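You operate a simulated robot arm through the tools that you are given. There is no shell and no other tool.

You are at the controls of a simulated robot arm. One attempt, no reset.

TASK
Open the wide drawer, wipe the gritty patch on its slide, grease that patch and shut the drawer.
Fine: wipe with the checked bench rag, grease with the slide brush from the slide grease tub; both go back where they lay; fingers stay clear as it shuts. Set down upright: slide brush. A coat counts when it lies all over at full strength: go over it till it gets no stronger. What is to be rubbed or washed off counts as gone when no trace of it is left.

Only the result counts: the job must be done as asked and must still hold three seconds after the hand-in. Knocking over, shifting, dropping, spilling or breaking anything else fails it.

THE ROBOT
A 6-joint arm with a two-finger gripper, fixed in place. Base frame: the origin is on the floor under the middle of its stand, x ahead of it, y to its left, z up. Readings come in m, degrees, newtons and seconds.
It reaches about 1.417 m from its shoulder. Its first joint turns from -166.0 to 166.0 degrees. Payload 3.43 kg.
The TCP is the grasp point between the finger pads, 0.02 m short of the fingertips. In the tool frame z runs along the fingers and y along their closing line. The gripper opens to 0.19 m; its body begins 0.248 m behind the TCP.
Orientation is that of the tool frame in the base frame, as a unit quaternion [w, x, y, z]. With the fingers straight down and closing along the base's y, the tool's x points along the base's -x, its y along +y and its z along -z.

THE INTERFACE
- The arm moves only by the tool apply_moves. Its argument "commands" is a list of rows, each an object (a shift or turn left out is 0, a gripper value left out holds the last) with "delta_pos": the shift along the base's x, y, z in m, a list of three; "dr": the turn, a rotation vector about the base's x, y, z in degrees, a list of three; "jaw": the opening in per cent of the stroke, from 0 (shut) to 100 (fully open). In form: [{"delta_pos": [tx, ty, tz], "dr": [rx, ry, rz], "jaw": jaw}, ...]. A call has 1 to 20 rows; each row shifts and turns the commanded pose from where the row before left it. Each row takes 0.2 s and may step no farther than 0.05 m and 8.6 degrees from the row before; otherwise, or with a gripper value out of range, the whole call is refused. A pose out of reach is approached as far as the arm can. The call stops where the force on the tool passes 60 N (or 10 N more than at its start, if that is more) or the arm is blocked; 0.2 s more then pass. Each finger travels about 0.153 m/s and halts on what it meets, pressing with about 23 N; the grip force reading is that of the motor and also rises with nothing between the fingers. The clock runs only during rows and for 0.2 s after the last one: add rows that do not move to give the fingers time. The reply holds the time, the measured pose of the TCP, the force on the tool along the base axes, the opening and the grip force, in the units named above and with some noise, with the torque about the TCP (base axes, N m) and any sound that the robot's microphone picked up.
- Cameras (640 x 400 px; columns grow to the right, rows downward): "scene" is fixed at [0.0405, -0.5022, 1.5179]; the picture's right is [0.45, -0.89, 0.00], its down [-0.40, -0.20, -0.90] and it looks along [0.80, 0.40, -0.44] (base axes); focal length 313 px, centre (320, 200). "wrist" rides on the gripper at [0.07, -0.008, -0.288] in the tool frame; the picture's right is [0.12, 0.99, 0.00], its down [-0.96, 0.11, -0.25] and it looks along [-0.25, 0.03, 0.97] (tool axes); focal length 261 px, centre (320, 200). There is no depth. A picture from a camera that has moved, and an enlarged one, comes with that camera's place and axes in the base frame and with its lens. The place of the scene camera against the robot may be out by one fixed shift of up to 0.012 m in any direction.
- get_image(camera): a new picture of that camera. It takes no simulated time.
- slide_trunk(by): moves the trunk up (or, below 0, down) by that many m; the arm rides with it, the base frame stays. It gives what a move gives, with no picture.
- enlarge(camera, box): a new picture of the part [left, top, right, bottom] of that camera's present view, enlarged. It takes no simulated time.
- sign_off(): hands the job in; it is judged then, once.

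Places have to be worked out from the pictures, the camera data and where the tool is seen. Open the gripper and draw the arm clear of the work before you hand the job in, unless the task says otherwise.

The tools are called as name(argument=value, ...) on one line, values as JSON. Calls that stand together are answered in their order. apply_moves: Moves the arm, as the interface text tells. Its arguments: {"type":"object","properties":{"commands":{"type":"array"}},"required":["commands"]} The other tools are called the same way: slide_trunk (by) moves the trunk up or down; get_image (camera) takes a picture; enlarge (camera, box) takes an enlarged picture of a part of a camera's view; sign_off () hands the job in.

At the start:

```text
clock: 0.0
ee_pos: [0.6015, -0.2798, 1.2937]
ee_rot: [-0.001, -0.001, 1.0, 0.0]
ft_force: [0.8, 0.5, -1.5]
wrist_torque: [0.03, -0.01, 0.04]
finger_gap: 0.1899
grasp_force: 0.0
trunk travel left (down, up): [-0.275, 0.165]
```

scene: 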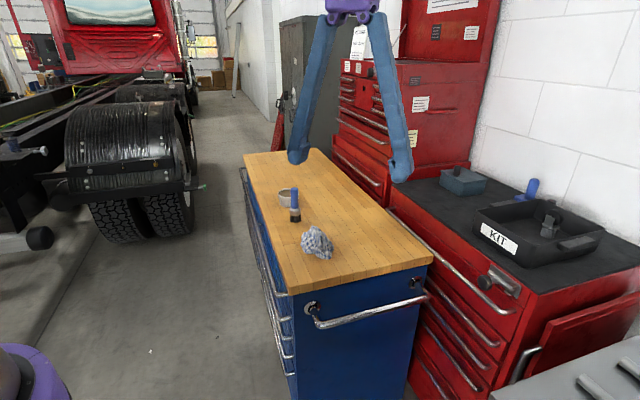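
wrist: 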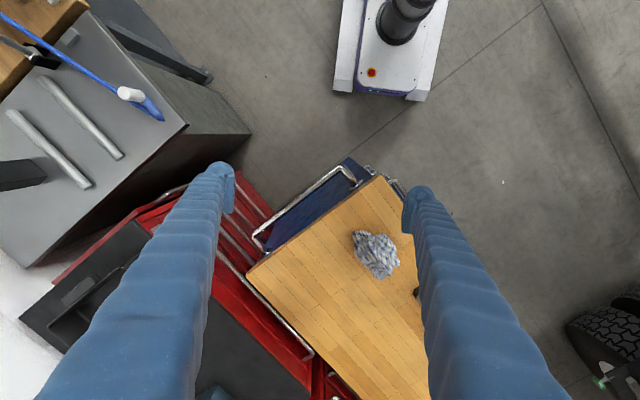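

I start by looking closer at the bench, cart and items in the scene view.

enlarge(camera="scene", box=[220, 140, 440, 278])

enlarge(camera="scene", box=[220, 240, 460, 400])

enlarge(camera="scene", box=[380, 140, 640, 400])

enlarge(camera="wrist", box=[220, 140, 460, 400])

```text
2.90 times, centred on (330, 209) of scene
camera zoom: at [0.0405, -0.5022, 1.5179], right [0.45, -0.89, 0.0], down [-0.4, -0.2, -0.9], along [0.8, 0.4, -0.44], focal length 908 px, centre (291, 174)
```

zoom: 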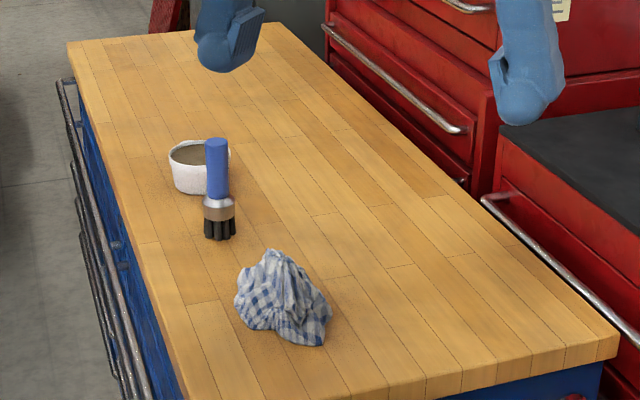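

```text
2.50 times, centred on (340, 320) of scene
camera zoom: at [0.0405, -0.5022, 1.5179], right [0.45, -0.89, 0.0], down [-0.4, -0.2, -0.9], along [0.8, 0.4, -0.44], focal length 783 px, centre (270, -100)
```

zoom: 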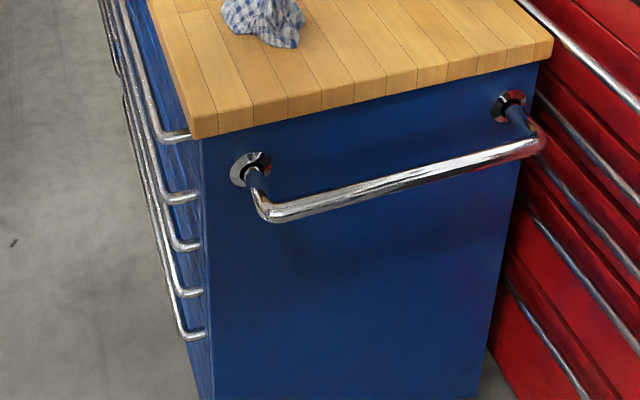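

```text
1.54 times, centred on (510, 270) of scene
camera zoom: at [0.0405, -0.5022, 1.5179], right [0.45, -0.89, 0.0], down [-0.4, -0.2, -0.9], along [0.8, 0.4, -0.44], focal length 482 px, centre (28, 92)
```

zoom: 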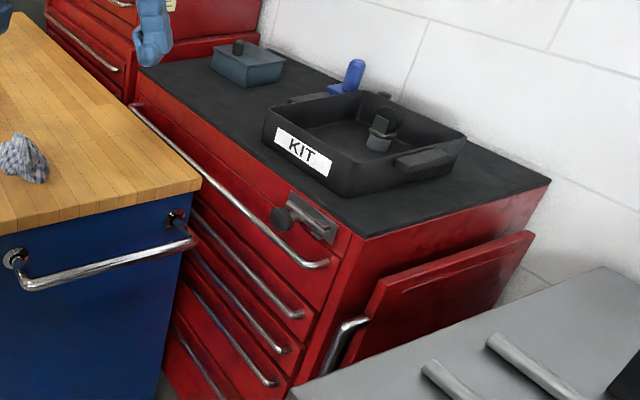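

```text
1.54 times, centred on (340, 270) of wrist
camera zoom: at [0.531, -0.2887, 1.5822], right [-0.12, 0.99, 0.0], down [0.96, 0.12, 0.25], along [0.24, 0.03, -0.97], focal length 401 px, centre (289, 92)
```

zoom: 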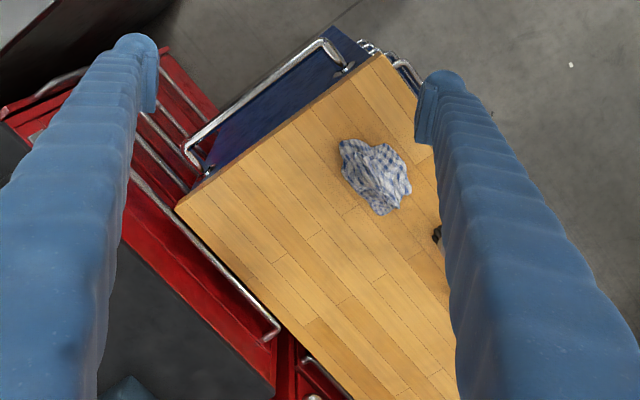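

The rag triangulates to about (0.83, -0.10, 0.92), the blue cabinet top to z≈0.89, and its drawer front faces (-0.7, +0.7). I'll move the arm out into the aisle and tilt it so the wrist camera sees the drawer fronts.

apply_moves(commands=[{"delta_pos": [-0.018, 0.045, 0], "dr": [0, 0, -7.5]}, {"delta_pos": [-0.018, 0.045, 0], "dr": [0, 0, -7.5]}, {"delta_pos": [-0.018, 0.045, 0], "dr": [0, 0, -7.5]}, {"delta_pos": [-0.018, 0.045, 0], "dr": [0, 0, -7.5]}, {"delta_pos": [-0.018, 0.045, 0], "dr": [0, 0, -7.5]}, {"delta_pos": [-0.018, 0.045, 0], "dr": [0, 0, -7.5]}, {"delta_pos": [-0.018, 0.045, 0]}, {"delta_pos": [-0.018, 0.045, 0]}, {"delta_pos": [-0.018, 0.045, 0]}, {"delta_pos": [-0.018, 0.045, 0]}, {"delta_pos": [-0.018, 0.045, 0]}, {"delta_pos": [-0.018, 0.045, 0]}, {"delta_pos": [-0.018, 0.045, 0]}, {"delta_pos": [-0.018, 0.045, 0]}])

get_image(camera="wrist")

get_image(camera="scene")

```text
clock: 2.0
ee_pos: [0.4386, 0.102, 1.221]
ee_rot: [-0.073, 0.395, 0.914, -0.056]
ft_force: [0.5, -1.1, 0.5]
wrist_torque: [0.21, 0.07, -0.03]
finger_gap: 0.1899
grasp_force: 0.2
trunk travel left (down, up): [-0.275, 0.165]
stopped in row 10: the arm was blocked; the commanded pose is now the measured one
```

```text
taken
camera wrist: at [0.4358, 0.1598, 1.511], right [0.63, 0.76, -0.15], down [0.78, -0.61, 0.14], along [0.02, -0.2, -0.98], focal length 261 px, centre (320, 200)
```

wrist: 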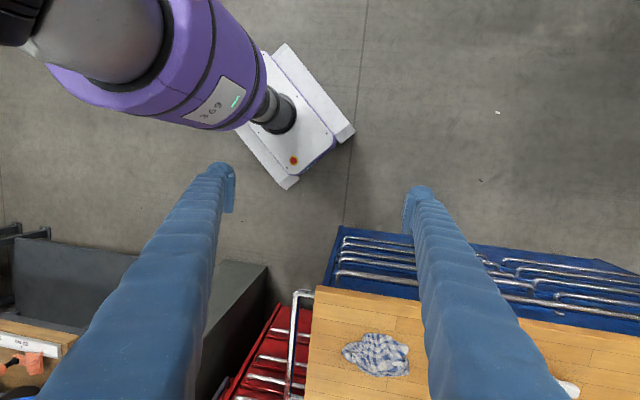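

```text
taken
```

scene: 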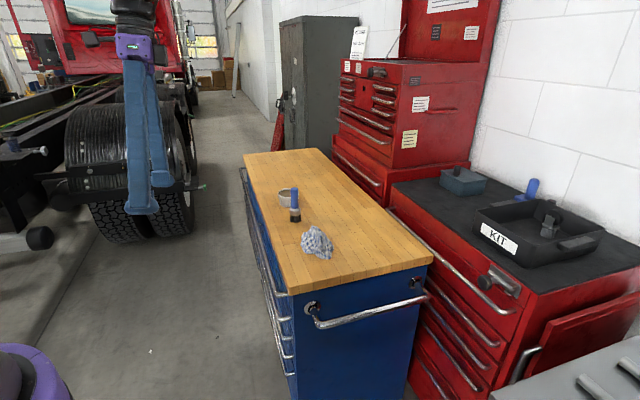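

The arm got blocked folding close to its base, so I should stay farther out. The drawer front shows two groups of handles; I enlarge to see them.

enlarge(camera="wrist", box=[280, 200, 640, 400])

enlarge(camera="scene", box=[230, 150, 310, 400])

```text
1.78 times, centred on (460, 300) of wrist
camera zoom: at [0.4358, 0.1598, 1.511], right [0.63, 0.76, -0.15], down [0.78, -0.61, 0.14], along [0.02, -0.2, -0.98], focal length 463 px, centre (71, 22)
```

zoom: 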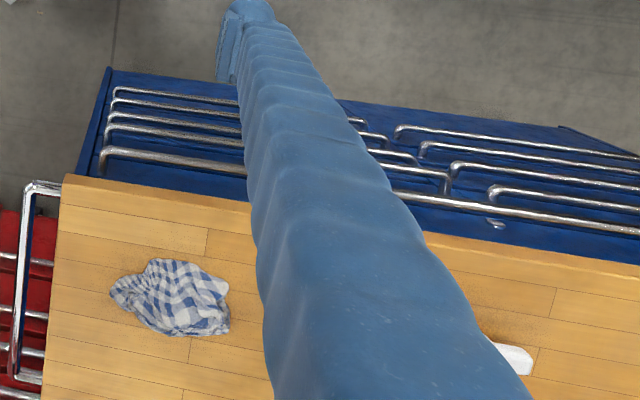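

```text
1.60 times, centred on (270, 275) of scene
camera zoom: at [0.0405, -0.5022, 1.5179], right [0.45, -0.89, 0.0], down [-0.4, -0.2, -0.9], along [0.8, 0.4, -0.44], focal length 501 px, centre (400, 80)
```

zoom: 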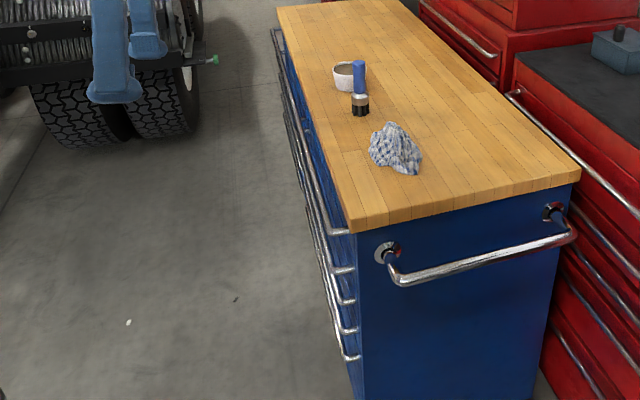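

The top handle runs the full width, so the wide drawer is the top one. I move down the aisle (clear of the cabinet) and tilt to look at the front face squarely.

apply_moves(commands=[{"delta_pos": [0.0234, 0.0384, 0], "dr": [1.3, -5.15, 1]}, {"delta_pos": [0.0234, 0.0384, 0], "dr": [1.3, -5.15, 1]}, {"delta_pos": [0.0234, 0.0384, 0]}, {"delta_pos": [0.0234, 0.0384, -0.017]}, {"delta_pos": [0.0234, 0.0384, -0.017]}, {"delta_pos": [0.0234, 0.0384, -0.017], "dr": [-5.3, -5.3, 0]}, {"delta_pos": [0.0234, 0.0384, -0.017], "dr": [-5.3, -5.3, 0]}, {"delta_pos": [0.0234, 0.0384, -0.017], "dr": [-5.3, -5.3, 0]}, {"delta_pos": [0.0234, 0.0384, -0.017], "dr": [-5.3, -5.3, 0]}, {"delta_pos": [0.0234, 0.0384, -0.017], "dr": [-5.3, -5.3, 0]}, {"delta_pos": [0.0234, 0.0384, -0.017], "dr": [-5.3, -5.3, 0]}, {"delta_pos": [0.0234, 0.0384, -0.017]}, {"delta_pos": [0.0234, 0.0384, -0.017]}])

get_image(camera="wrist")

get_image(camera="scene")

```text
clock: 4.8
ee_pos: [0.741, 0.6075, 1.0549]
ee_rot: [0.358, 0.346, 0.855, -0.147]
ft_force: [-0.1, 0.3, -0.1]
wrist_torque: [0.08, 0.13, -0.02]
finger_gap: 0.1899
grasp_force: 0.0
trunk travel left (down, up): [-0.275, 0.165]
```

```text
taken
camera wrist: at [0.5536, 0.7798, 1.2053], right [0.63, 0.77, -0.09], down [0.44, -0.26, 0.86], along [0.64, -0.58, -0.5], focal length 261 px, centre (320, 200)
```

wrist: 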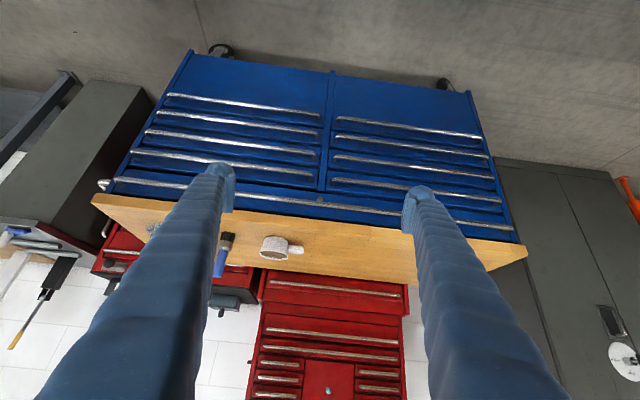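

```text
taken
```

scene: 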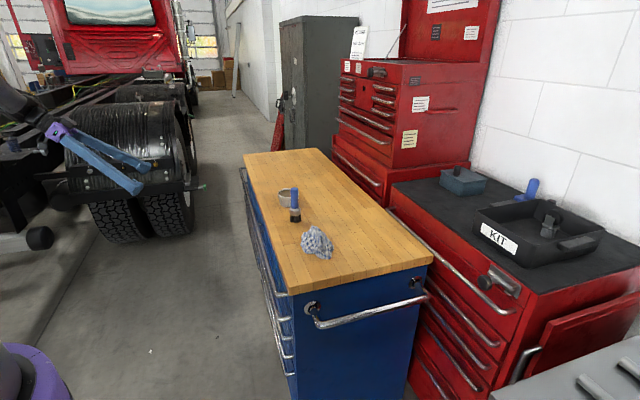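

The view (upside-down) shows a full-width top drawer directly under the wooden top. I enlarge to see its handle in detail.

enlarge(camera="wrist", box=[80, 140, 340, 300])

enlarge(camera="wrist", box=[220, 140, 420, 265])

enlarge(camera="wrist", box=[380, 140, 540, 265])

```text
2.46 times, centred on (210, 220) of wrist
camera zoom: at [0.5536, 0.7798, 1.2053], right [0.63, 0.77, -0.09], down [0.44, -0.26, 0.86], along [0.64, -0.58, -0.5], focal length 642 px, centre (591, 151)
```

zoom: 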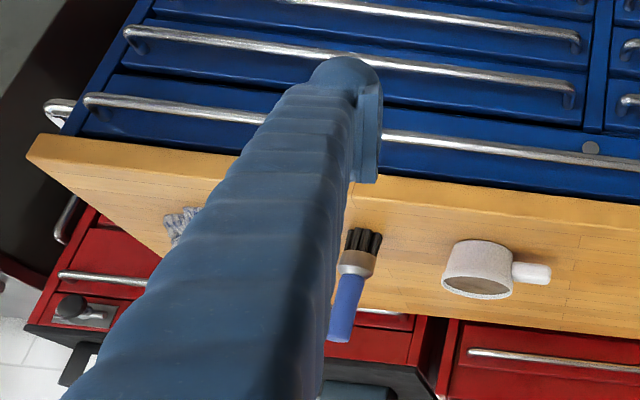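

```text
3.20 times, centred on (320, 202) of wrist
camera zoom: at [0.5536, 0.7798, 1.2053], right [0.63, 0.77, -0.09], down [0.44, -0.26, 0.86], along [0.64, -0.58, -0.5], focal length 834 px, centre (320, 192)
```

zoom: 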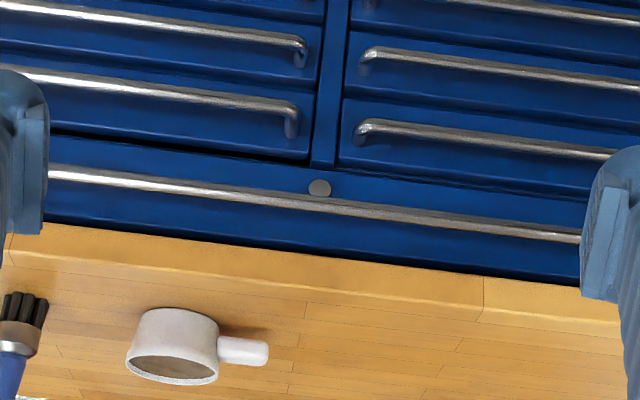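

```text
3.20 times, centred on (460, 202) of wrist
camera zoom: at [0.5536, 0.7798, 1.2053], right [0.63, 0.77, -0.09], down [0.44, -0.26, 0.86], along [0.64, -0.58, -0.5], focal length 834 px, centre (-128, 192)
```

zoom: 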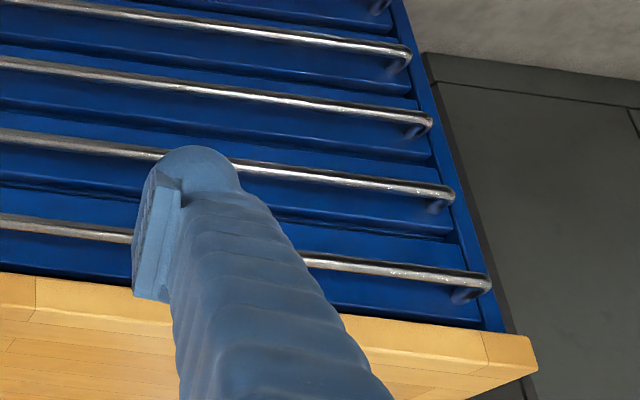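

The handle's long bar is a bit below the wood top, at roughly z≈0.84 and 4 cm in front of the face. I turn the gripper so the fingers close vertically, half close, and move to a standoff in front of the bar.

apply_moves(commands=[{"delta_pos": [0.0086, -0.0208, -0.0127], "dr": [-3.83, 3.74, 5.26], "jaw": 40}, {"delta_pos": [0.0086, -0.0208, -0.0127], "dr": [-3.83, 3.74, 5.26]}, {"delta_pos": [0.0086, -0.0208, -0.0127], "dr": [-3.83, 3.74, 5.26]}, {"delta_pos": [0.0086, -0.0208, -0.0127], "dr": [-3.83, 3.74, 5.26]}, {"delta_pos": [0.0086, -0.0208, -0.0127], "dr": [-3.83, 3.74, 5.26]}, {"delta_pos": [0.0086, -0.0208, -0.0127], "dr": [-3.83, 3.74, 5.26]}, {"delta_pos": [0.0086, -0.0208, -0.0127], "dr": [-3.83, 3.74, 5.26]}, {"delta_pos": [0.0086, -0.0208, -0.0127], "dr": [-3.83, 3.74, 5.26]}, {"delta_pos": [0.0086, -0.0208, -0.0127], "dr": [-3.83, 3.74, 5.26]}, {"delta_pos": [0.0086, -0.0208, -0.0127], "dr": [-3.83, 3.74, 5.26]}, {"delta_pos": [0.0086, -0.0208, -0.0127], "dr": [-3.83, 3.74, 5.26]}, {"delta_pos": [0.0086, -0.0208, -0.0127], "dr": [-3.83, 3.74, 5.26]}, {"dr": [-4.7, -4.7, 0]}, {"dr": [-4.7, -4.7, 0]}, {"dr": [-4.7, -4.7, 0]}])

get_image(camera="wrist")

get_image(camera="scene")

```text
clock: 8.0
ee_pos: [0.8456, 0.3555, 0.9029]
ee_rot: [0.207, -0.33, 0.774, -0.499]
ft_force: [0.0, 0.1, 0.0]
wrist_torque: [0.02, 0.05, -0.04]
finger_gap: 0.076
grasp_force: 0.1
trunk travel left (down, up): [-0.275, 0.165]
```

```text
taken
camera wrist: at [0.6117, 0.4866, 1.0303], right [-0.38, 0.2, -0.9], down [0.47, 0.88, -0.01], along [0.79, -0.43, -0.43], focal length 261 px, centre (320, 200)
```

wrist: 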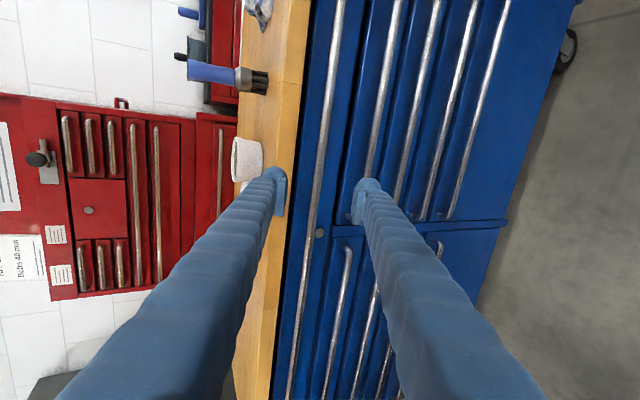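

```text
taken
```

scene: 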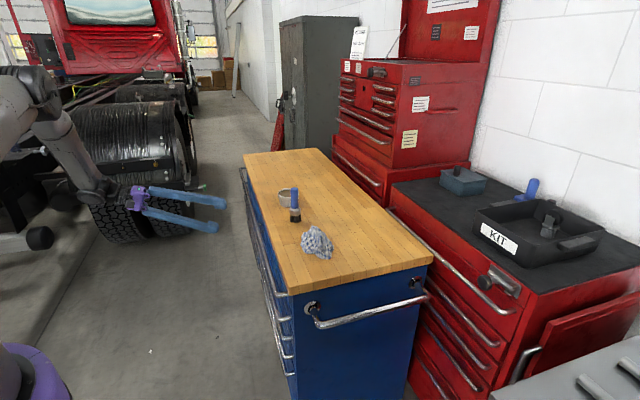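

From two views the bar lies at about n≈-0.48 (4 cm out from the wood edge), z≈0.844. To keep the upper finger clear of the wood edge I level the tool another 15°, narrow the jaw, and re-check.

apply_moves(commands=[{"delta_pos": [0.0034, -0.0034, -0.019], "dr": [-5.3, -5.3, 0], "jaw": 24}, {"delta_pos": [0.0034, -0.0034, -0.019], "dr": [-5.3, -5.3, 0]}, {"delta_pos": [0, 0, 0]}])

get_image(camera="wrist")

```text
clock: 8.8
ee_pos: [0.8501, 0.3499, 0.8649]
ee_rot: [0.246, -0.301, 0.702, -0.597]
ft_force: [-0.5, -0.1, 0.1]
wrist_torque: [-0.04, -0.08, -0.1]
finger_gap: 0.0455
grasp_force: 0.2
trunk travel left (down, up): [-0.275, 0.165]
```

```text
taken
camera wrist: at [0.6, 0.4974, 0.9217], right [-0.21, 0.02, -0.98], down [0.48, 0.87, -0.08], along [0.85, -0.49, -0.19], focal length 261 px, centre (320, 200)
```

wrist: 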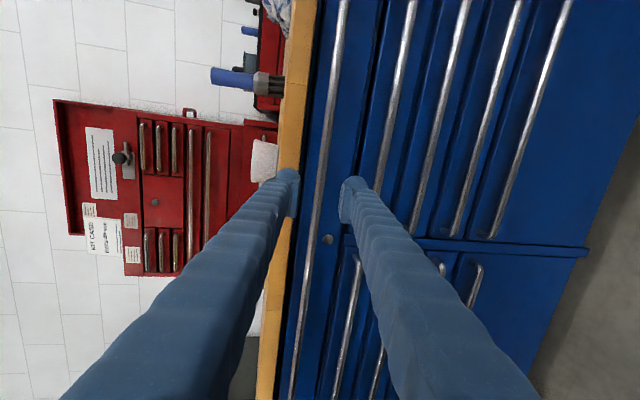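

I enlarge the centre to read the bar's exact position between the fingertips.

enlarge(camera="wrist", box=[260, 150, 380, 225])

```text
5.33 times, centred on (320, 188) of wrist
camera zoom: at [0.6, 0.4974, 0.9217], right [-0.21, 0.02, -0.98], down [0.48, 0.87, -0.08], along [0.85, -0.49, -0.19], focal length 1390 px, centre (320, 267)
```

zoom: 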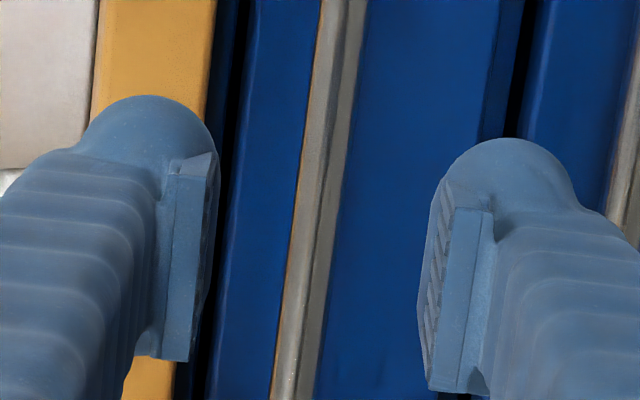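

Triangulating the last two views puts the bar at n≈-0.492, z≈0.838, about 13 mm thick. I advance so the bar is just inside the fingertips, then close.

apply_moves(commands=[{"delta_pos": [0.0185, -0.0181, -0.005]}, {"delta_pos": [0.0185, -0.0181, -0.005]}, {"delta_pos": [0.0185, -0.0181, -0.005]}, {"delta_pos": [0.0185, -0.0181, -0.005]}, {"delta_pos": [0.0185, -0.0181, -0.005]}, {"delta_pos": [0, 0, 0]}])

enlarge(camera="wrist", box=[230, 130, 410, 242])

enlarge(camera="scene", box=[160, 140, 320, 240])

```text
clock: 10.2
ee_pos: [0.9471, 0.2602, 0.8396]
ee_rot: [0.247, -0.301, 0.702, -0.596]
ft_force: [0.1, -0.5, 0.1]
wrist_torque: [0.02, -0.02, 0.0]
finger_gap: 0.0457
grasp_force: 0.0
trunk travel left (down, up): [-0.275, 0.165]
```

```text
3.56 times, centred on (320, 186) of wrist
camera zoom: at [0.6969, 0.4077, 0.8969], right [-0.21, 0.02, -0.98], down [0.48, 0.87, -0.08], along [0.85, -0.49, -0.2], focal length 927 px, centre (320, 250)
```

zoom: 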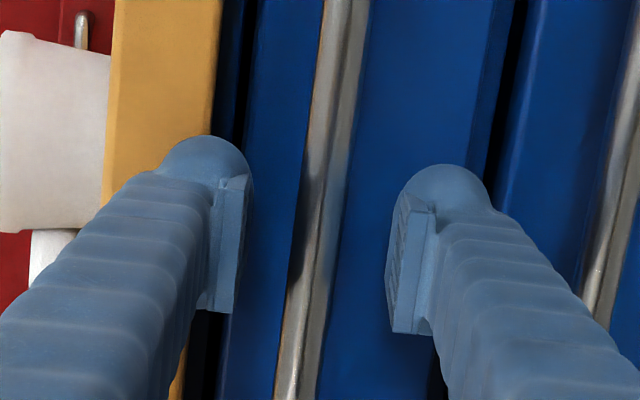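

```text
4.00 times, centred on (240, 190) of scene
camera zoom: at [0.0405, -0.5022, 1.5179], right [0.45, -0.89, 0.0], down [-0.4, -0.2, -0.9], along [0.8, 0.4, -0.44], focal length 1254 px, centre (640, 240)
```

zoom: 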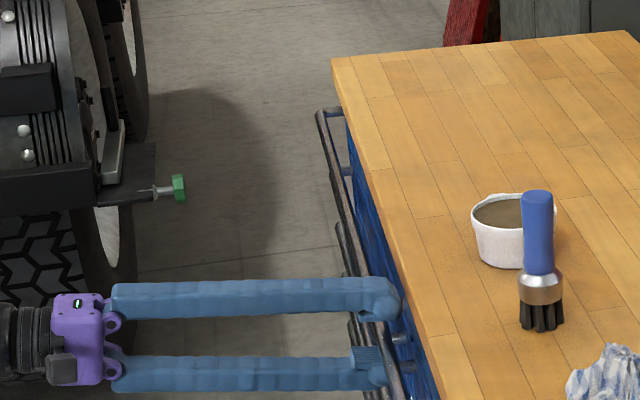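

The bar sits between the fingertips at about TCP depth, clear of the wood. I close on it.

apply_moves(commands=[{"jaw": 0}, {"jaw": 0}, {"jaw": 0}])

enlarge(camera="wrist", box=[230, 130, 410, 242])

```text
clock: 11.0
ee_pos: [0.949, 0.2601, 0.8399]
ee_rot: [0.247, -0.3, 0.704, -0.595]
ft_force: [8.0, -2.8, 7.7]
wrist_torque: [0.39, -0.4, -0.17]
finger_gap: 0.0142
grasp_force: 22.7
trunk travel left (down, up): [-0.275, 0.165]
```

```text
3.56 times, centred on (320, 186) of wrist
camera zoom: at [0.6971, 0.4079, 0.8977], right [-0.21, 0.02, -0.98], down [0.48, 0.87, -0.08], along [0.85, -0.49, -0.19], focal length 927 px, centre (320, 250)
```

zoom: 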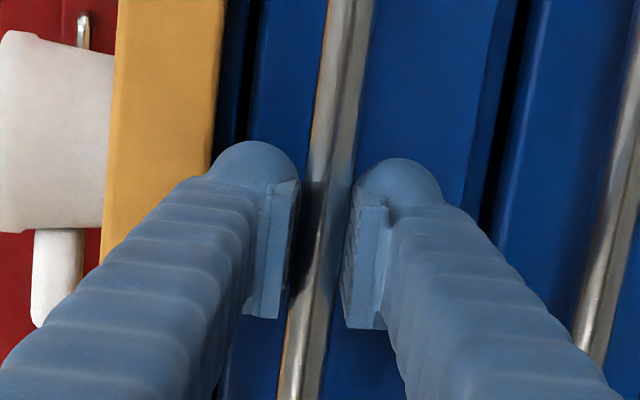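

The bar is gripped (gap 14 mm, 22.7 N). I pull outward along (-0.707, 0.707) gently and check.

apply_moves(commands=[{"delta_pos": [-0.0071, 0.0071, 0]}, {"delta_pos": [-0.0071, 0.0071, 0]}, {"delta_pos": [-0.0106, 0.0106, 0]}, {"delta_pos": [-0.0106, 0.0106, 0]}, {"delta_pos": [-0.0106, 0.0106, 0]}])

get_image(camera="scene")

get_image(camera="wrist")

```text
clock: 12.2
ee_pos: [0.8975, 0.3056, 0.841]
ee_rot: [0.247, -0.3, 0.702, -0.596]
ft_force: [12.7, 10.0, 17.2]
wrist_torque: [0.3, -0.46, 0.06]
finger_gap: 0.0144
grasp_force: 23.0
trunk travel left (down, up): [-0.275, 0.165]
```

```text
taken
```

scene: 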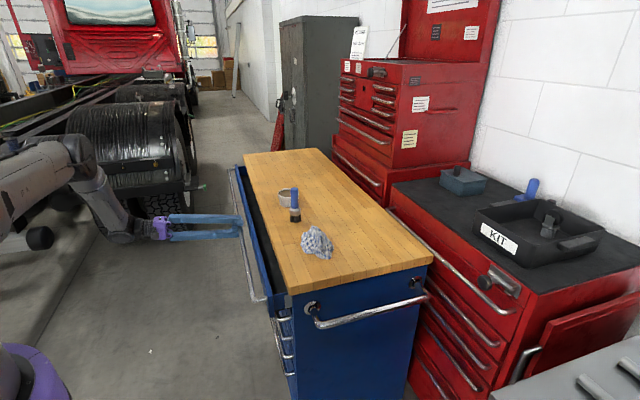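

```text
taken
camera wrist: at [0.647, 0.4535, 0.8974], right [-0.21, 0.02, -0.98], down [0.48, 0.87, -0.08], along [0.85, -0.49, -0.19], focal length 261 px, centre (320, 200)
```

wrist: 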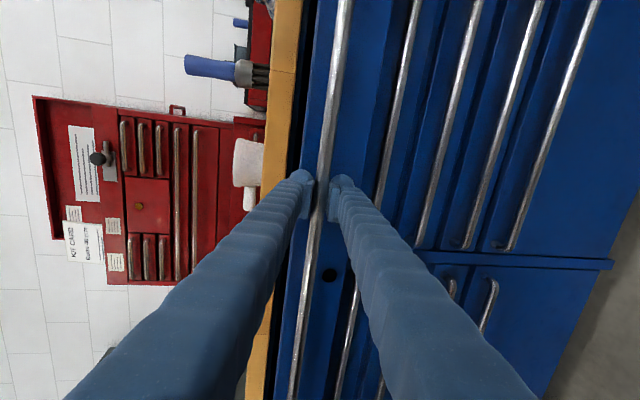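

The drawer is sliding open. I keep pulling about 0.2 m more, checking force.

apply_moves(commands=[{"delta_pos": [-0.0141, 0.0141, 0.001]}, {"delta_pos": [-0.0141, 0.0141, 0.001]}, {"delta_pos": [-0.0141, 0.0141, 0]}, {"delta_pos": [-0.0141, 0.0141, 0]}, {"delta_pos": [-0.0141, 0.0141, 0]}, {"delta_pos": [-0.0141, 0.0141, 0]}, {"delta_pos": [-0.0141, 0.0141, 0]}, {"delta_pos": [-0.0141, 0.0141, 0]}, {"delta_pos": [-0.0141, 0.0141, 0]}, {"delta_pos": [-0.0141, 0.0141, 0]}])

get_image(camera="scene")

```text
clock: 14.4
ee_pos: [0.7555, 0.4474, 0.8401]
ee_rot: [0.246, -0.3, 0.703, -0.596]
ft_force: [-10.6, -6.0, 7.0]
wrist_torque: [0.4, -0.36, -0.15]
finger_gap: 0.0141
grasp_force: 22.5
trunk travel left (down, up): [-0.275, 0.165]
```

```text
taken
```

scene: 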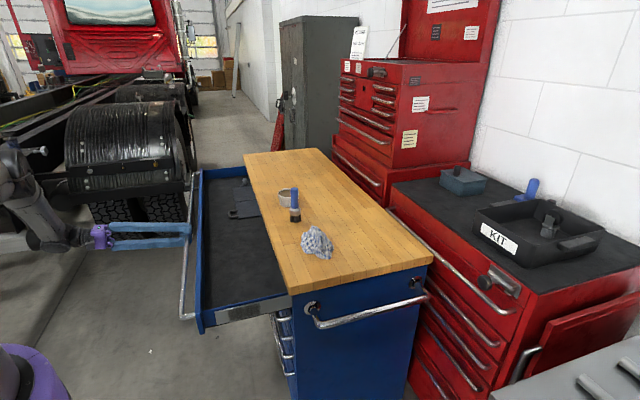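

The drawer is open about 0.27 m and a grey slide shows on the near outer side. I enlarge it.

enlarge(camera="scene", box=[180, 270, 310, 350])

enlarge(camera="scene", box=[170, 140, 330, 240])

get_image(camera="wrist")

```text
4.92 times, centred on (245, 310) of scene
camera zoom: at [0.0405, -0.5022, 1.5179], right [0.45, -0.89, 0.0], down [-0.4, -0.2, -0.9], along [0.8, 0.4, -0.44], focal length 1543 px, centre (689, -342)
```

zoom: 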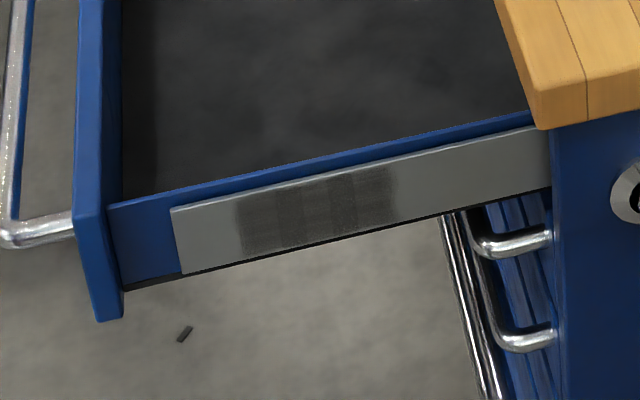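

```text
4.00 times, centred on (250, 190) of scene
camera zoom: at [0.0405, -0.5022, 1.5179], right [0.45, -0.89, 0.0], down [-0.4, -0.2, -0.9], along [0.8, 0.4, -0.44], focal length 1254 px, centre (600, 240)
```

zoom: 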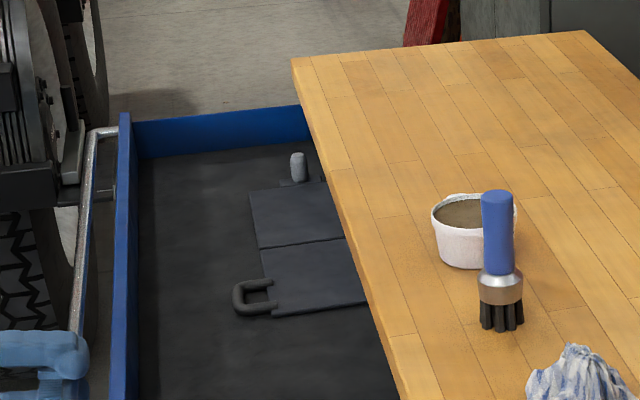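

```text
taken
camera wrist: at [0.5052, 0.5946, 0.8979], right [-0.21, 0.02, -0.98], down [0.48, 0.87, -0.08], along [0.85, -0.49, -0.2], focal length 261 px, centre (320, 200)
```

wrist: 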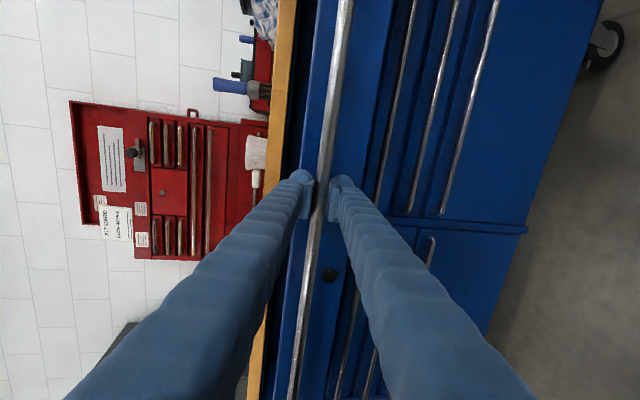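

The slide is on the drawer's near outer side (vertical face toward the robot) with a dark gritty patch fully exposed. The opening suffices, so I release the handle and back away along the tool axis.

apply_moves(commands=[{"jaw": 24}, {"jaw": 24}, {"delta_pos": [-0.0141, 0.0138, 0.0033]}, {"delta_pos": [-0.0141, 0.0138, 0.0033]}, {"delta_pos": [-0.0282, 0.0276, 0.0067]}, {"delta_pos": [-0.0282, 0.0276, 0.0067]}])

get_image(camera="scene")

get_image(camera="wrist")

```text
clock: 15.8
ee_pos: [0.6708, 0.5293, 0.8616]
ee_rot: [0.246, -0.3, 0.703, -0.596]
ft_force: [0.4, 0.1, 0.3]
wrist_torque: [0.04, 0.03, 0.03]
finger_gap: 0.0457
grasp_force: 0.0
trunk travel left (down, up): [-0.275, 0.165]
```

```text
taken
```

scene: 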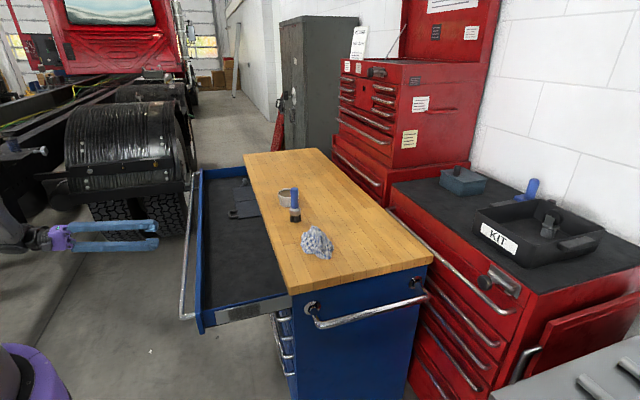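

```text
taken
camera wrist: at [0.421, 0.6773, 0.9189], right [-0.21, 0.02, -0.98], down [0.48, 0.87, -0.08], along [0.85, -0.49, -0.19], focal length 261 px, centre (320, 200)
```

wrist: 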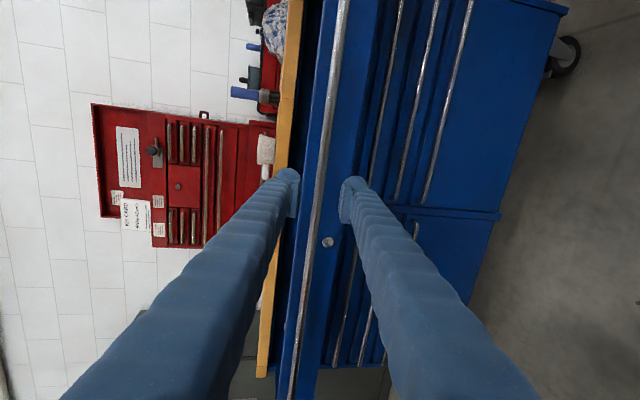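

The drawer stays put. I raise the arm, point the tool straight down again, and travel over the bench to above the rag.

apply_moves(commands=[{"delta_pos": [0, 0, 0.05], "dr": [5.17, 5.17, 0]}, {"delta_pos": [0, 0, 0.05], "dr": [5.17, 5.17, 0]}, {"delta_pos": [0, 0, 0.05], "dr": [5.17, 5.17, 0]}, {"delta_pos": [0, 0, 0.05], "dr": [5.17, 5.17, 0]}, {"delta_pos": [0, 0, 0.05], "dr": [5.17, 5.17, 0]}, {"delta_pos": [0, 0, 0.05], "dr": [5.17, 5.17, 0]}, {"delta_pos": [0.0121, -0.048, 0], "dr": [5.17, 5.17, 0], "jaw": 60}, {"delta_pos": [0.0121, -0.048, 0], "dr": [5.17, 5.17, 0]}, {"delta_pos": [0.0121, -0.048, 0], "dr": [5.17, 5.17, 0]}, {"delta_pos": [0.0121, -0.048, 0], "dr": [5.17, 5.17, 0]}, {"delta_pos": [0.0121, -0.048, 0], "dr": [5.17, 5.17, 0]}, {"delta_pos": [0.0121, -0.048, 0]}, {"delta_pos": [0.0121, -0.048, 0]}, {"delta_pos": [0.0121, -0.048, 0]}, {"delta_pos": [0.0121, -0.048, 0]}, {"delta_pos": [0.0121, -0.048, 0]}, {"delta_pos": [0.0121, -0.048, 0]}, {"delta_pos": [0.0121, -0.048, 0]}, {"delta_pos": [0.0121, -0.048, 0]}])

get_image(camera="wrist")

get_image(camera="scene")

```text
clock: 19.8
ee_pos: [0.827, -0.0977, 1.1608]
ee_rot: [0.004, -0.387, 0.922, 0.003]
ft_force: [-0.4, -1.3, -1.1]
wrist_torque: [0.08, 0.03, 0.0]
finger_gap: 0.1139
grasp_force: 0.2
trunk travel left (down, up): [-0.275, 0.165]
```

```text
taken
camera wrist: at [0.7826, -0.157, 1.4488], right [-0.79, 0.61, 0.0], down [0.59, 0.77, 0.26], along [0.15, 0.2, -0.97], focal length 261 px, centre (320, 200)
```

wrist: 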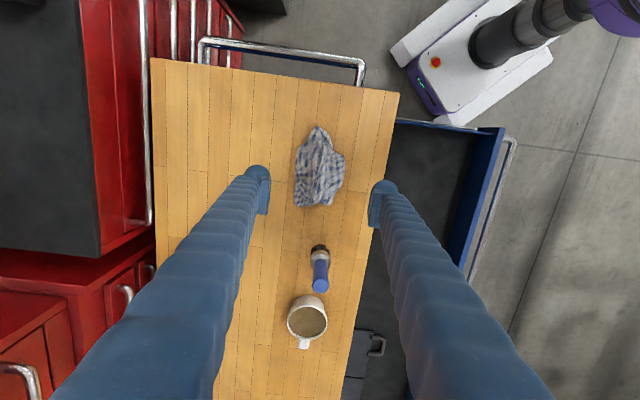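

```text
taken
```

scene: 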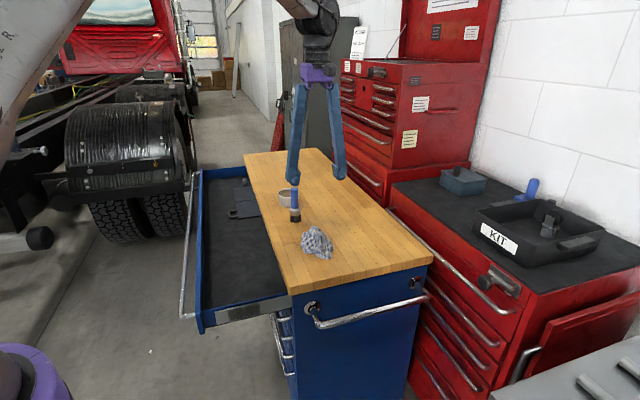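

Good overhead view of rag, brush and tub. I enlarge each to fix their positions and the rag's shape.

enlarge(camera="wrist", box=[260, 110, 380, 220])

enlarge(camera="wrist", box=[260, 220, 380, 360])

enlarge(camera="scene", box=[265, 180, 345, 270])

enlarge(camera="wrist", box=[370, 90, 540, 240])

```text
3.64 times, centred on (320, 165) of wrist
camera zoom: at [0.7826, -0.157, 1.4488], right [-0.79, 0.61, 0.0], down [0.59, 0.77, 0.26], along [0.15, 0.2, -0.97], focal length 948 px, centre (320, 327)
```

zoom: 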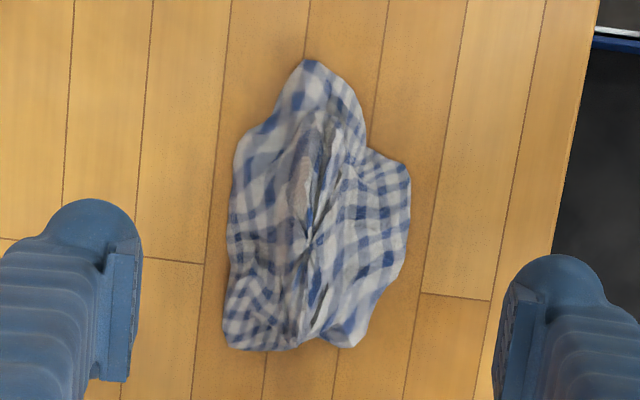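

```text
2.86 times, centred on (320, 290) of wrist
camera zoom: at [0.7826, -0.157, 1.4488], right [-0.79, 0.61, 0.0], down [0.59, 0.77, 0.26], along [0.15, 0.2, -0.97], focal length 745 px, centre (320, -57)
```

zoom: 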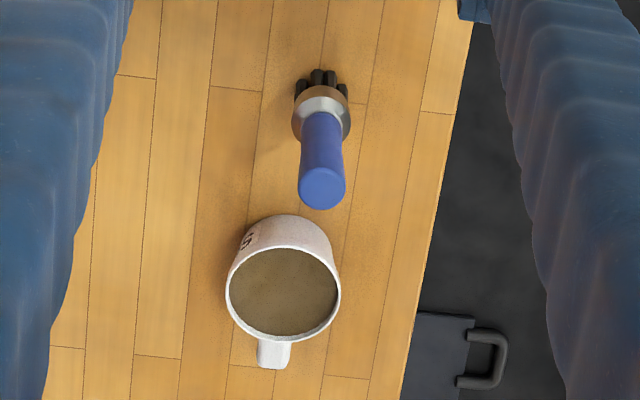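

```text
4.44 times, centred on (305, 225) of scene
camera zoom: at [0.0405, -0.5022, 1.5179], right [0.45, -0.89, 0.0], down [-0.4, -0.2, -0.9], along [0.8, 0.4, -0.44], focal length 1393 px, centre (387, 89)
```

zoom: 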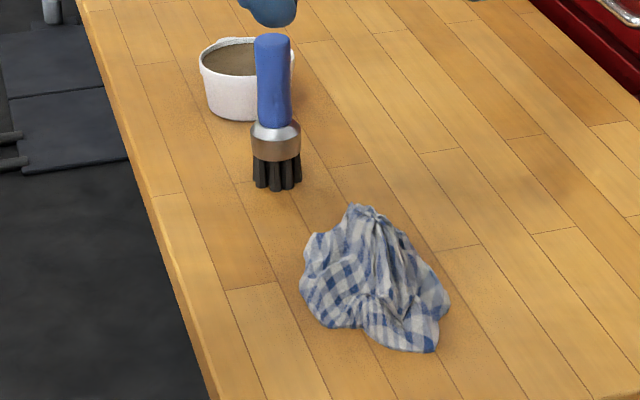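

```text
2.67 times, centred on (455, 165) of wrist
camera zoom: at [0.7826, -0.157, 1.4488], right [-0.79, 0.61, 0.0], down [0.59, 0.77, 0.26], along [0.15, 0.2, -0.97], focal length 695 px, centre (-40, 293)
```

zoom: 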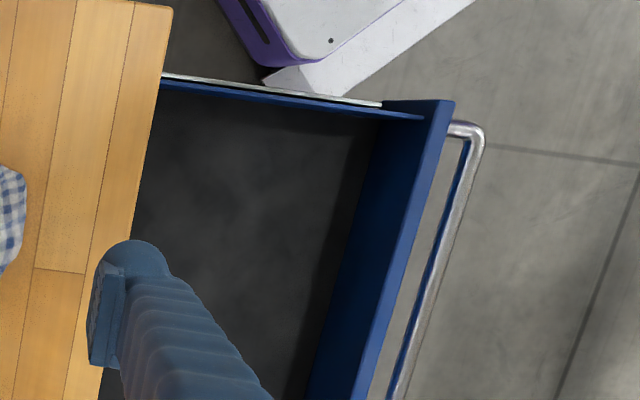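

The rag is a mound about 0.15 m × 0.10 m with a ridge along u, centred near (0.835, -0.093), ~6 cm tall; brush stands near (0.94, 0.05). I descend over the rag with wide jaws and check before closing.

apply_moves(commands=[{"delta_pos": [0.007, 0.005, -0.04], "jaw": 80}, {"delta_pos": [0.007, 0.005, -0.04]}, {"delta_pos": [0, 0, -0.04]}, {"delta_pos": [0, 0, -0.04]}, {"delta_pos": [0, 0, -0.035]}, {"delta_pos": [0, 0, -0.02]}, {"delta_pos": [0, 0, 0]}])

get_image(camera="wrist")

enlarge(camera="scene", box=[265, 180, 365, 280])

```text
clock: 21.4
ee_pos: [0.8441, -0.0868, 0.9463]
ee_rot: [0.004, -0.388, 0.921, 0.002]
ft_force: [-0.8, 0.0, -0.5]
wrist_torque: [-0.01, 0.01, -0.01]
finger_gap: 0.1519
grasp_force: 0.1
trunk travel left (down, up): [-0.275, 0.165]
```

```text
taken
camera wrist: at [0.8, -0.1448, 1.2335], right [-0.79, 0.61, 0.0], down [0.59, 0.77, 0.26], along [0.16, 0.2, -0.97], focal length 261 px, centre (320, 200)
```

wrist: 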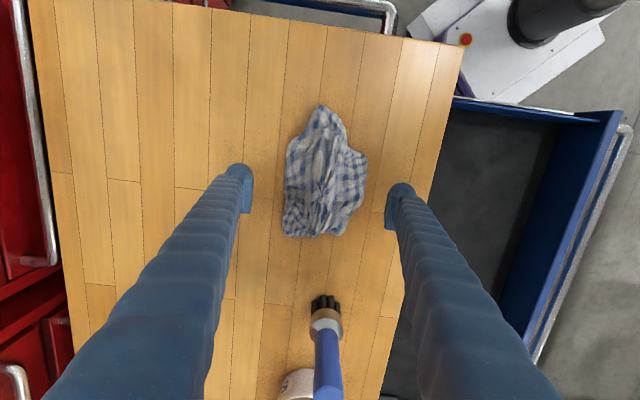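

```text
4.00 times, centred on (315, 230) of scene
camera zoom: at [0.0405, -0.5022, 1.5179], right [0.45, -0.89, 0.0], down [-0.4, -0.2, -0.9], along [0.8, 0.4, -0.44], focal length 1254 px, centre (340, 80)
```

zoom: 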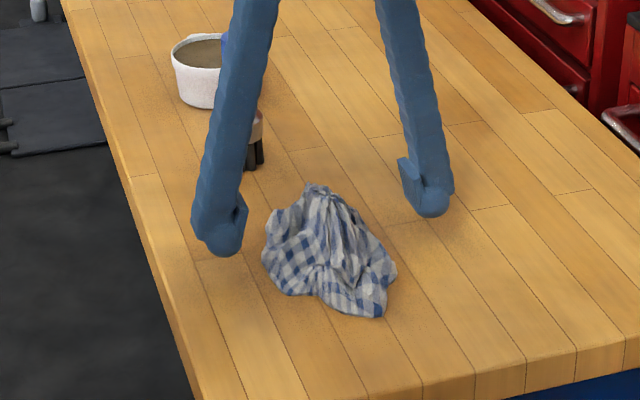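

Fingers straddle the rag cleanly. I lower 1 cm more and close on the ridge.

apply_moves(commands=[{"delta_pos": [0, 0, -0.01]}, {"jaw": 40}, {"jaw": 10}, {"jaw": 0}, {"jaw": 0}, {"jaw": 0}])

get_image(camera="wrist")

enlarge(camera="scene", box=[265, 180, 365, 280])

```text
clock: 22.8
ee_pos: [0.8441, -0.0856, 0.938]
ee_rot: [0.004, -0.389, 0.921, 0.002]
ft_force: [-0.7, 0.4, 12.9]
wrist_torque: [-0.54, -0.49, -0.02]
finger_gap: 0.0822
grasp_force: 23.1
trunk travel left (down, up): [-0.275, 0.165]
```

```text
taken
camera wrist: at [0.7994, -0.1447, 1.2245], right [-0.79, 0.61, 0.0], down [0.59, 0.77, 0.26], along [0.16, 0.2, -0.97], focal length 261 px, centre (320, 200)
```

wrist: 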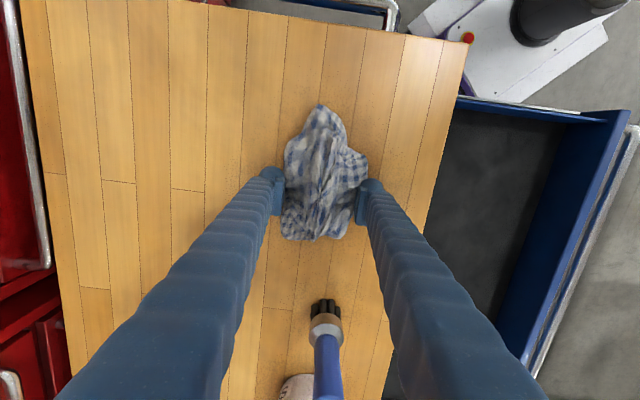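

```text
4.00 times, centred on (315, 230) of scene
camera zoom: at [0.0405, -0.5022, 1.5179], right [0.45, -0.89, 0.0], down [-0.4, -0.2, -0.9], along [0.8, 0.4, -0.44], focal length 1254 px, centre (340, 80)
```

zoom: 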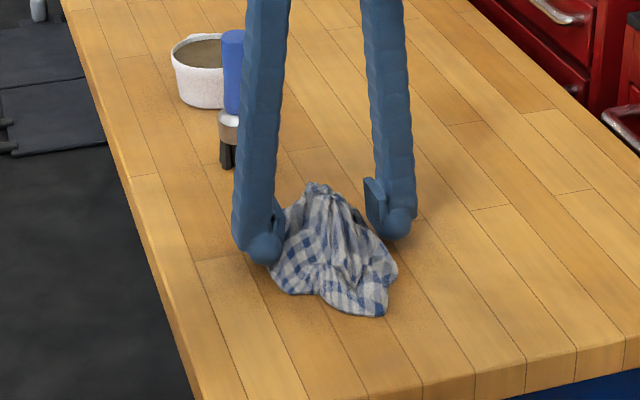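

The rag acts as a stiff body, gripped at 82 mm with 23 N. I lift a little and check it comes along.

apply_moves(commands=[{"delta_pos": [0, 0, 0.01]}, {"delta_pos": [0, 0, 0.01]}, {"delta_pos": [0, 0, 0.01]}, {"delta_pos": [0, 0, 0.01]}, {"delta_pos": [0, 0, 0.0]}])

enlarge(camera="scene", box=[265, 180, 365, 280])

get_image(camera="wrist")

```text
clock: 24.0
ee_pos: [0.8436, -0.0847, 0.976]
ee_rot: [0.004, -0.389, 0.921, 0.003]
ft_force: [0.0, 0.0, -1.5]
wrist_torque: [0.03, 0.0, 0.01]
finger_gap: 0.0287
grasp_force: 23.3
trunk travel left (down, up): [-0.275, 0.165]
```

```text
4.00 times, centred on (315, 230) of scene
camera zoom: at [0.0405, -0.5022, 1.5179], right [0.45, -0.89, 0.0], down [-0.4, -0.2, -0.9], along [0.8, 0.4, -0.44], focal length 1254 px, centre (340, 80)
```

zoom: 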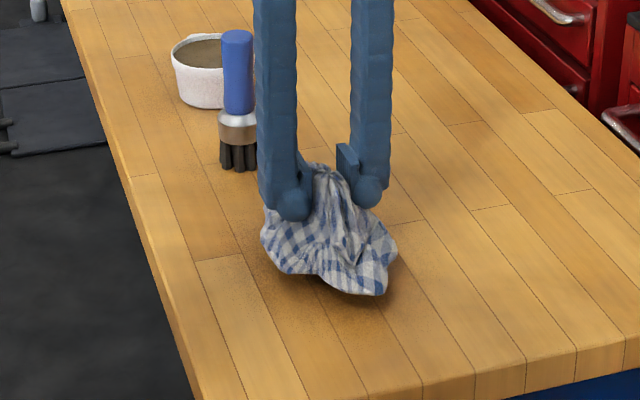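

```text
taken
camera wrist: at [0.7995, -0.1442, 1.263], right [-0.79, 0.61, 0.0], down [0.59, 0.77, 0.26], along [0.15, 0.2, -0.97], focal length 261 px, centre (320, 200)
```

wrist: 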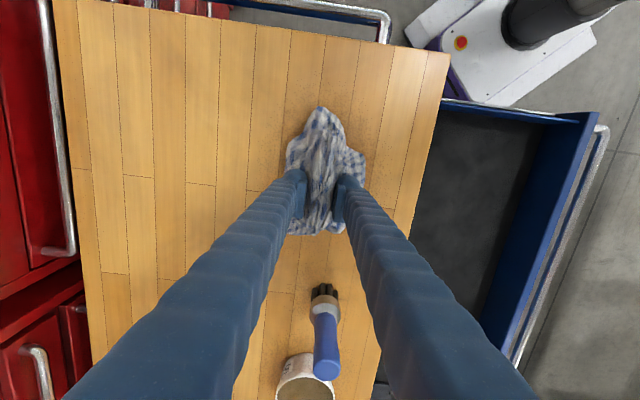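

The fingers slid up to the narrower ridge (29 mm) but the rag is lifted and held. I raise it further and carry it toward the patch side, keeping steps modest, then look.

apply_moves(commands=[{"delta_pos": [0, 0, 0.02]}, {"delta_pos": [0, 0, 0.03]}, {"delta_pos": [0, 0, 0.03]}, {"delta_pos": [0, 0, 0.03]}, {"delta_pos": [-0.03, 0.004, 0.01]}, {"delta_pos": [-0.035, 0.005, 0]}, {"delta_pos": [-0.035, 0.005, 0]}, {"delta_pos": [-0.035, 0.005, 0]}, {"delta_pos": [-0.035, 0.005, 0]}, {"delta_pos": [-0.035, 0.005, 0]}, {"delta_pos": [-0.035, 0.005, 0]}])

get_image(camera="wrist")

get_image(camera="scene")

```text
clock: 26.4
ee_pos: [0.6053, -0.0536, 1.0987]
ee_rot: [0.004, -0.389, 0.921, 0.003]
ft_force: [0.0, -0.1, -0.8]
wrist_torque: [-0.01, -0.06, 0.0]
finger_gap: 0.0289
grasp_force: 23.3
trunk travel left (down, up): [-0.275, 0.165]
```

```text
taken
camera wrist: at [0.5604, -0.1105, 1.3854], right [-0.79, 0.61, 0.0], down [0.59, 0.77, 0.26], along [0.16, 0.2, -0.97], focal length 261 px, centre (320, 200)
```

wrist: 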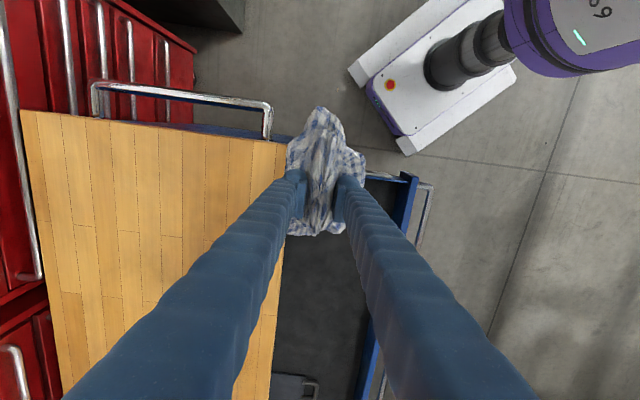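

```text
taken
```

scene: 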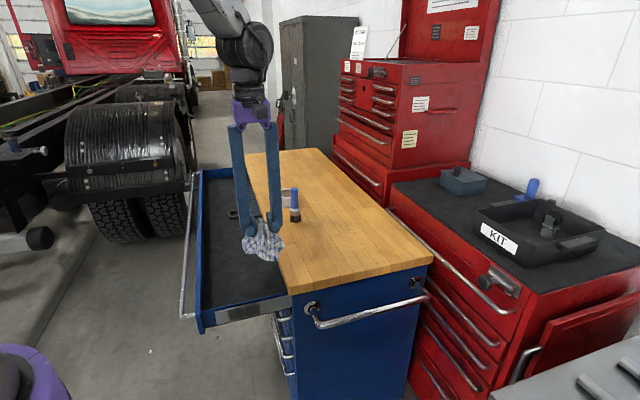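

From the two cameras the patch spans n≈-0.346…-0.435 and z≈0.79…0.835 on the face at u≈0.395 (centre about (0.555, 0.003, 0.812)). I move to in front of it (robot side), still high, to test reach near the base.

apply_moves(commands=[{"delta_pos": [-0.031, -0.0043, 0]}, {"delta_pos": [-0.031, -0.0043, 0]}, {"delta_pos": [-0.031, -0.0043, 0]}, {"delta_pos": [-0.031, -0.0043, 0]}, {"delta_pos": [0, 0, -0.03]}, {"delta_pos": [0, 0, -0.03]}])

get_image(camera="wrist")

get_image(camera="scene")

```text
clock: 27.8
ee_pos: [0.4813, -0.0698, 1.037]
ee_rot: [0.004, -0.389, 0.921, 0.004]
ft_force: [0.1, 0.3, -0.3]
wrist_torque: [-0.01, 0.02, -0.03]
finger_gap: 0.029
grasp_force: 22.6
trunk travel left (down, up): [-0.275, 0.165]
```

```text
taken
camera wrist: at [0.436, -0.1272, 1.324], right [-0.79, 0.61, 0.0], down [0.59, 0.77, 0.26], along [0.16, 0.2, -0.97], focal length 261 px, centre (320, 200)
```

wrist: 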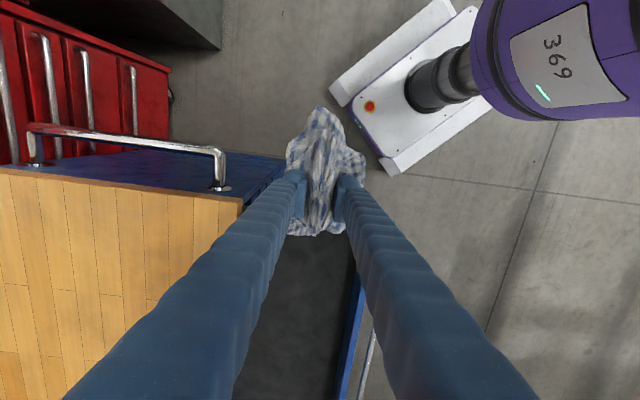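

```text
taken
```

scene: 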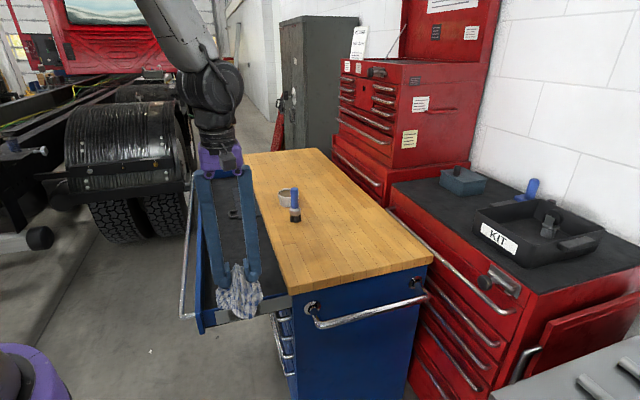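

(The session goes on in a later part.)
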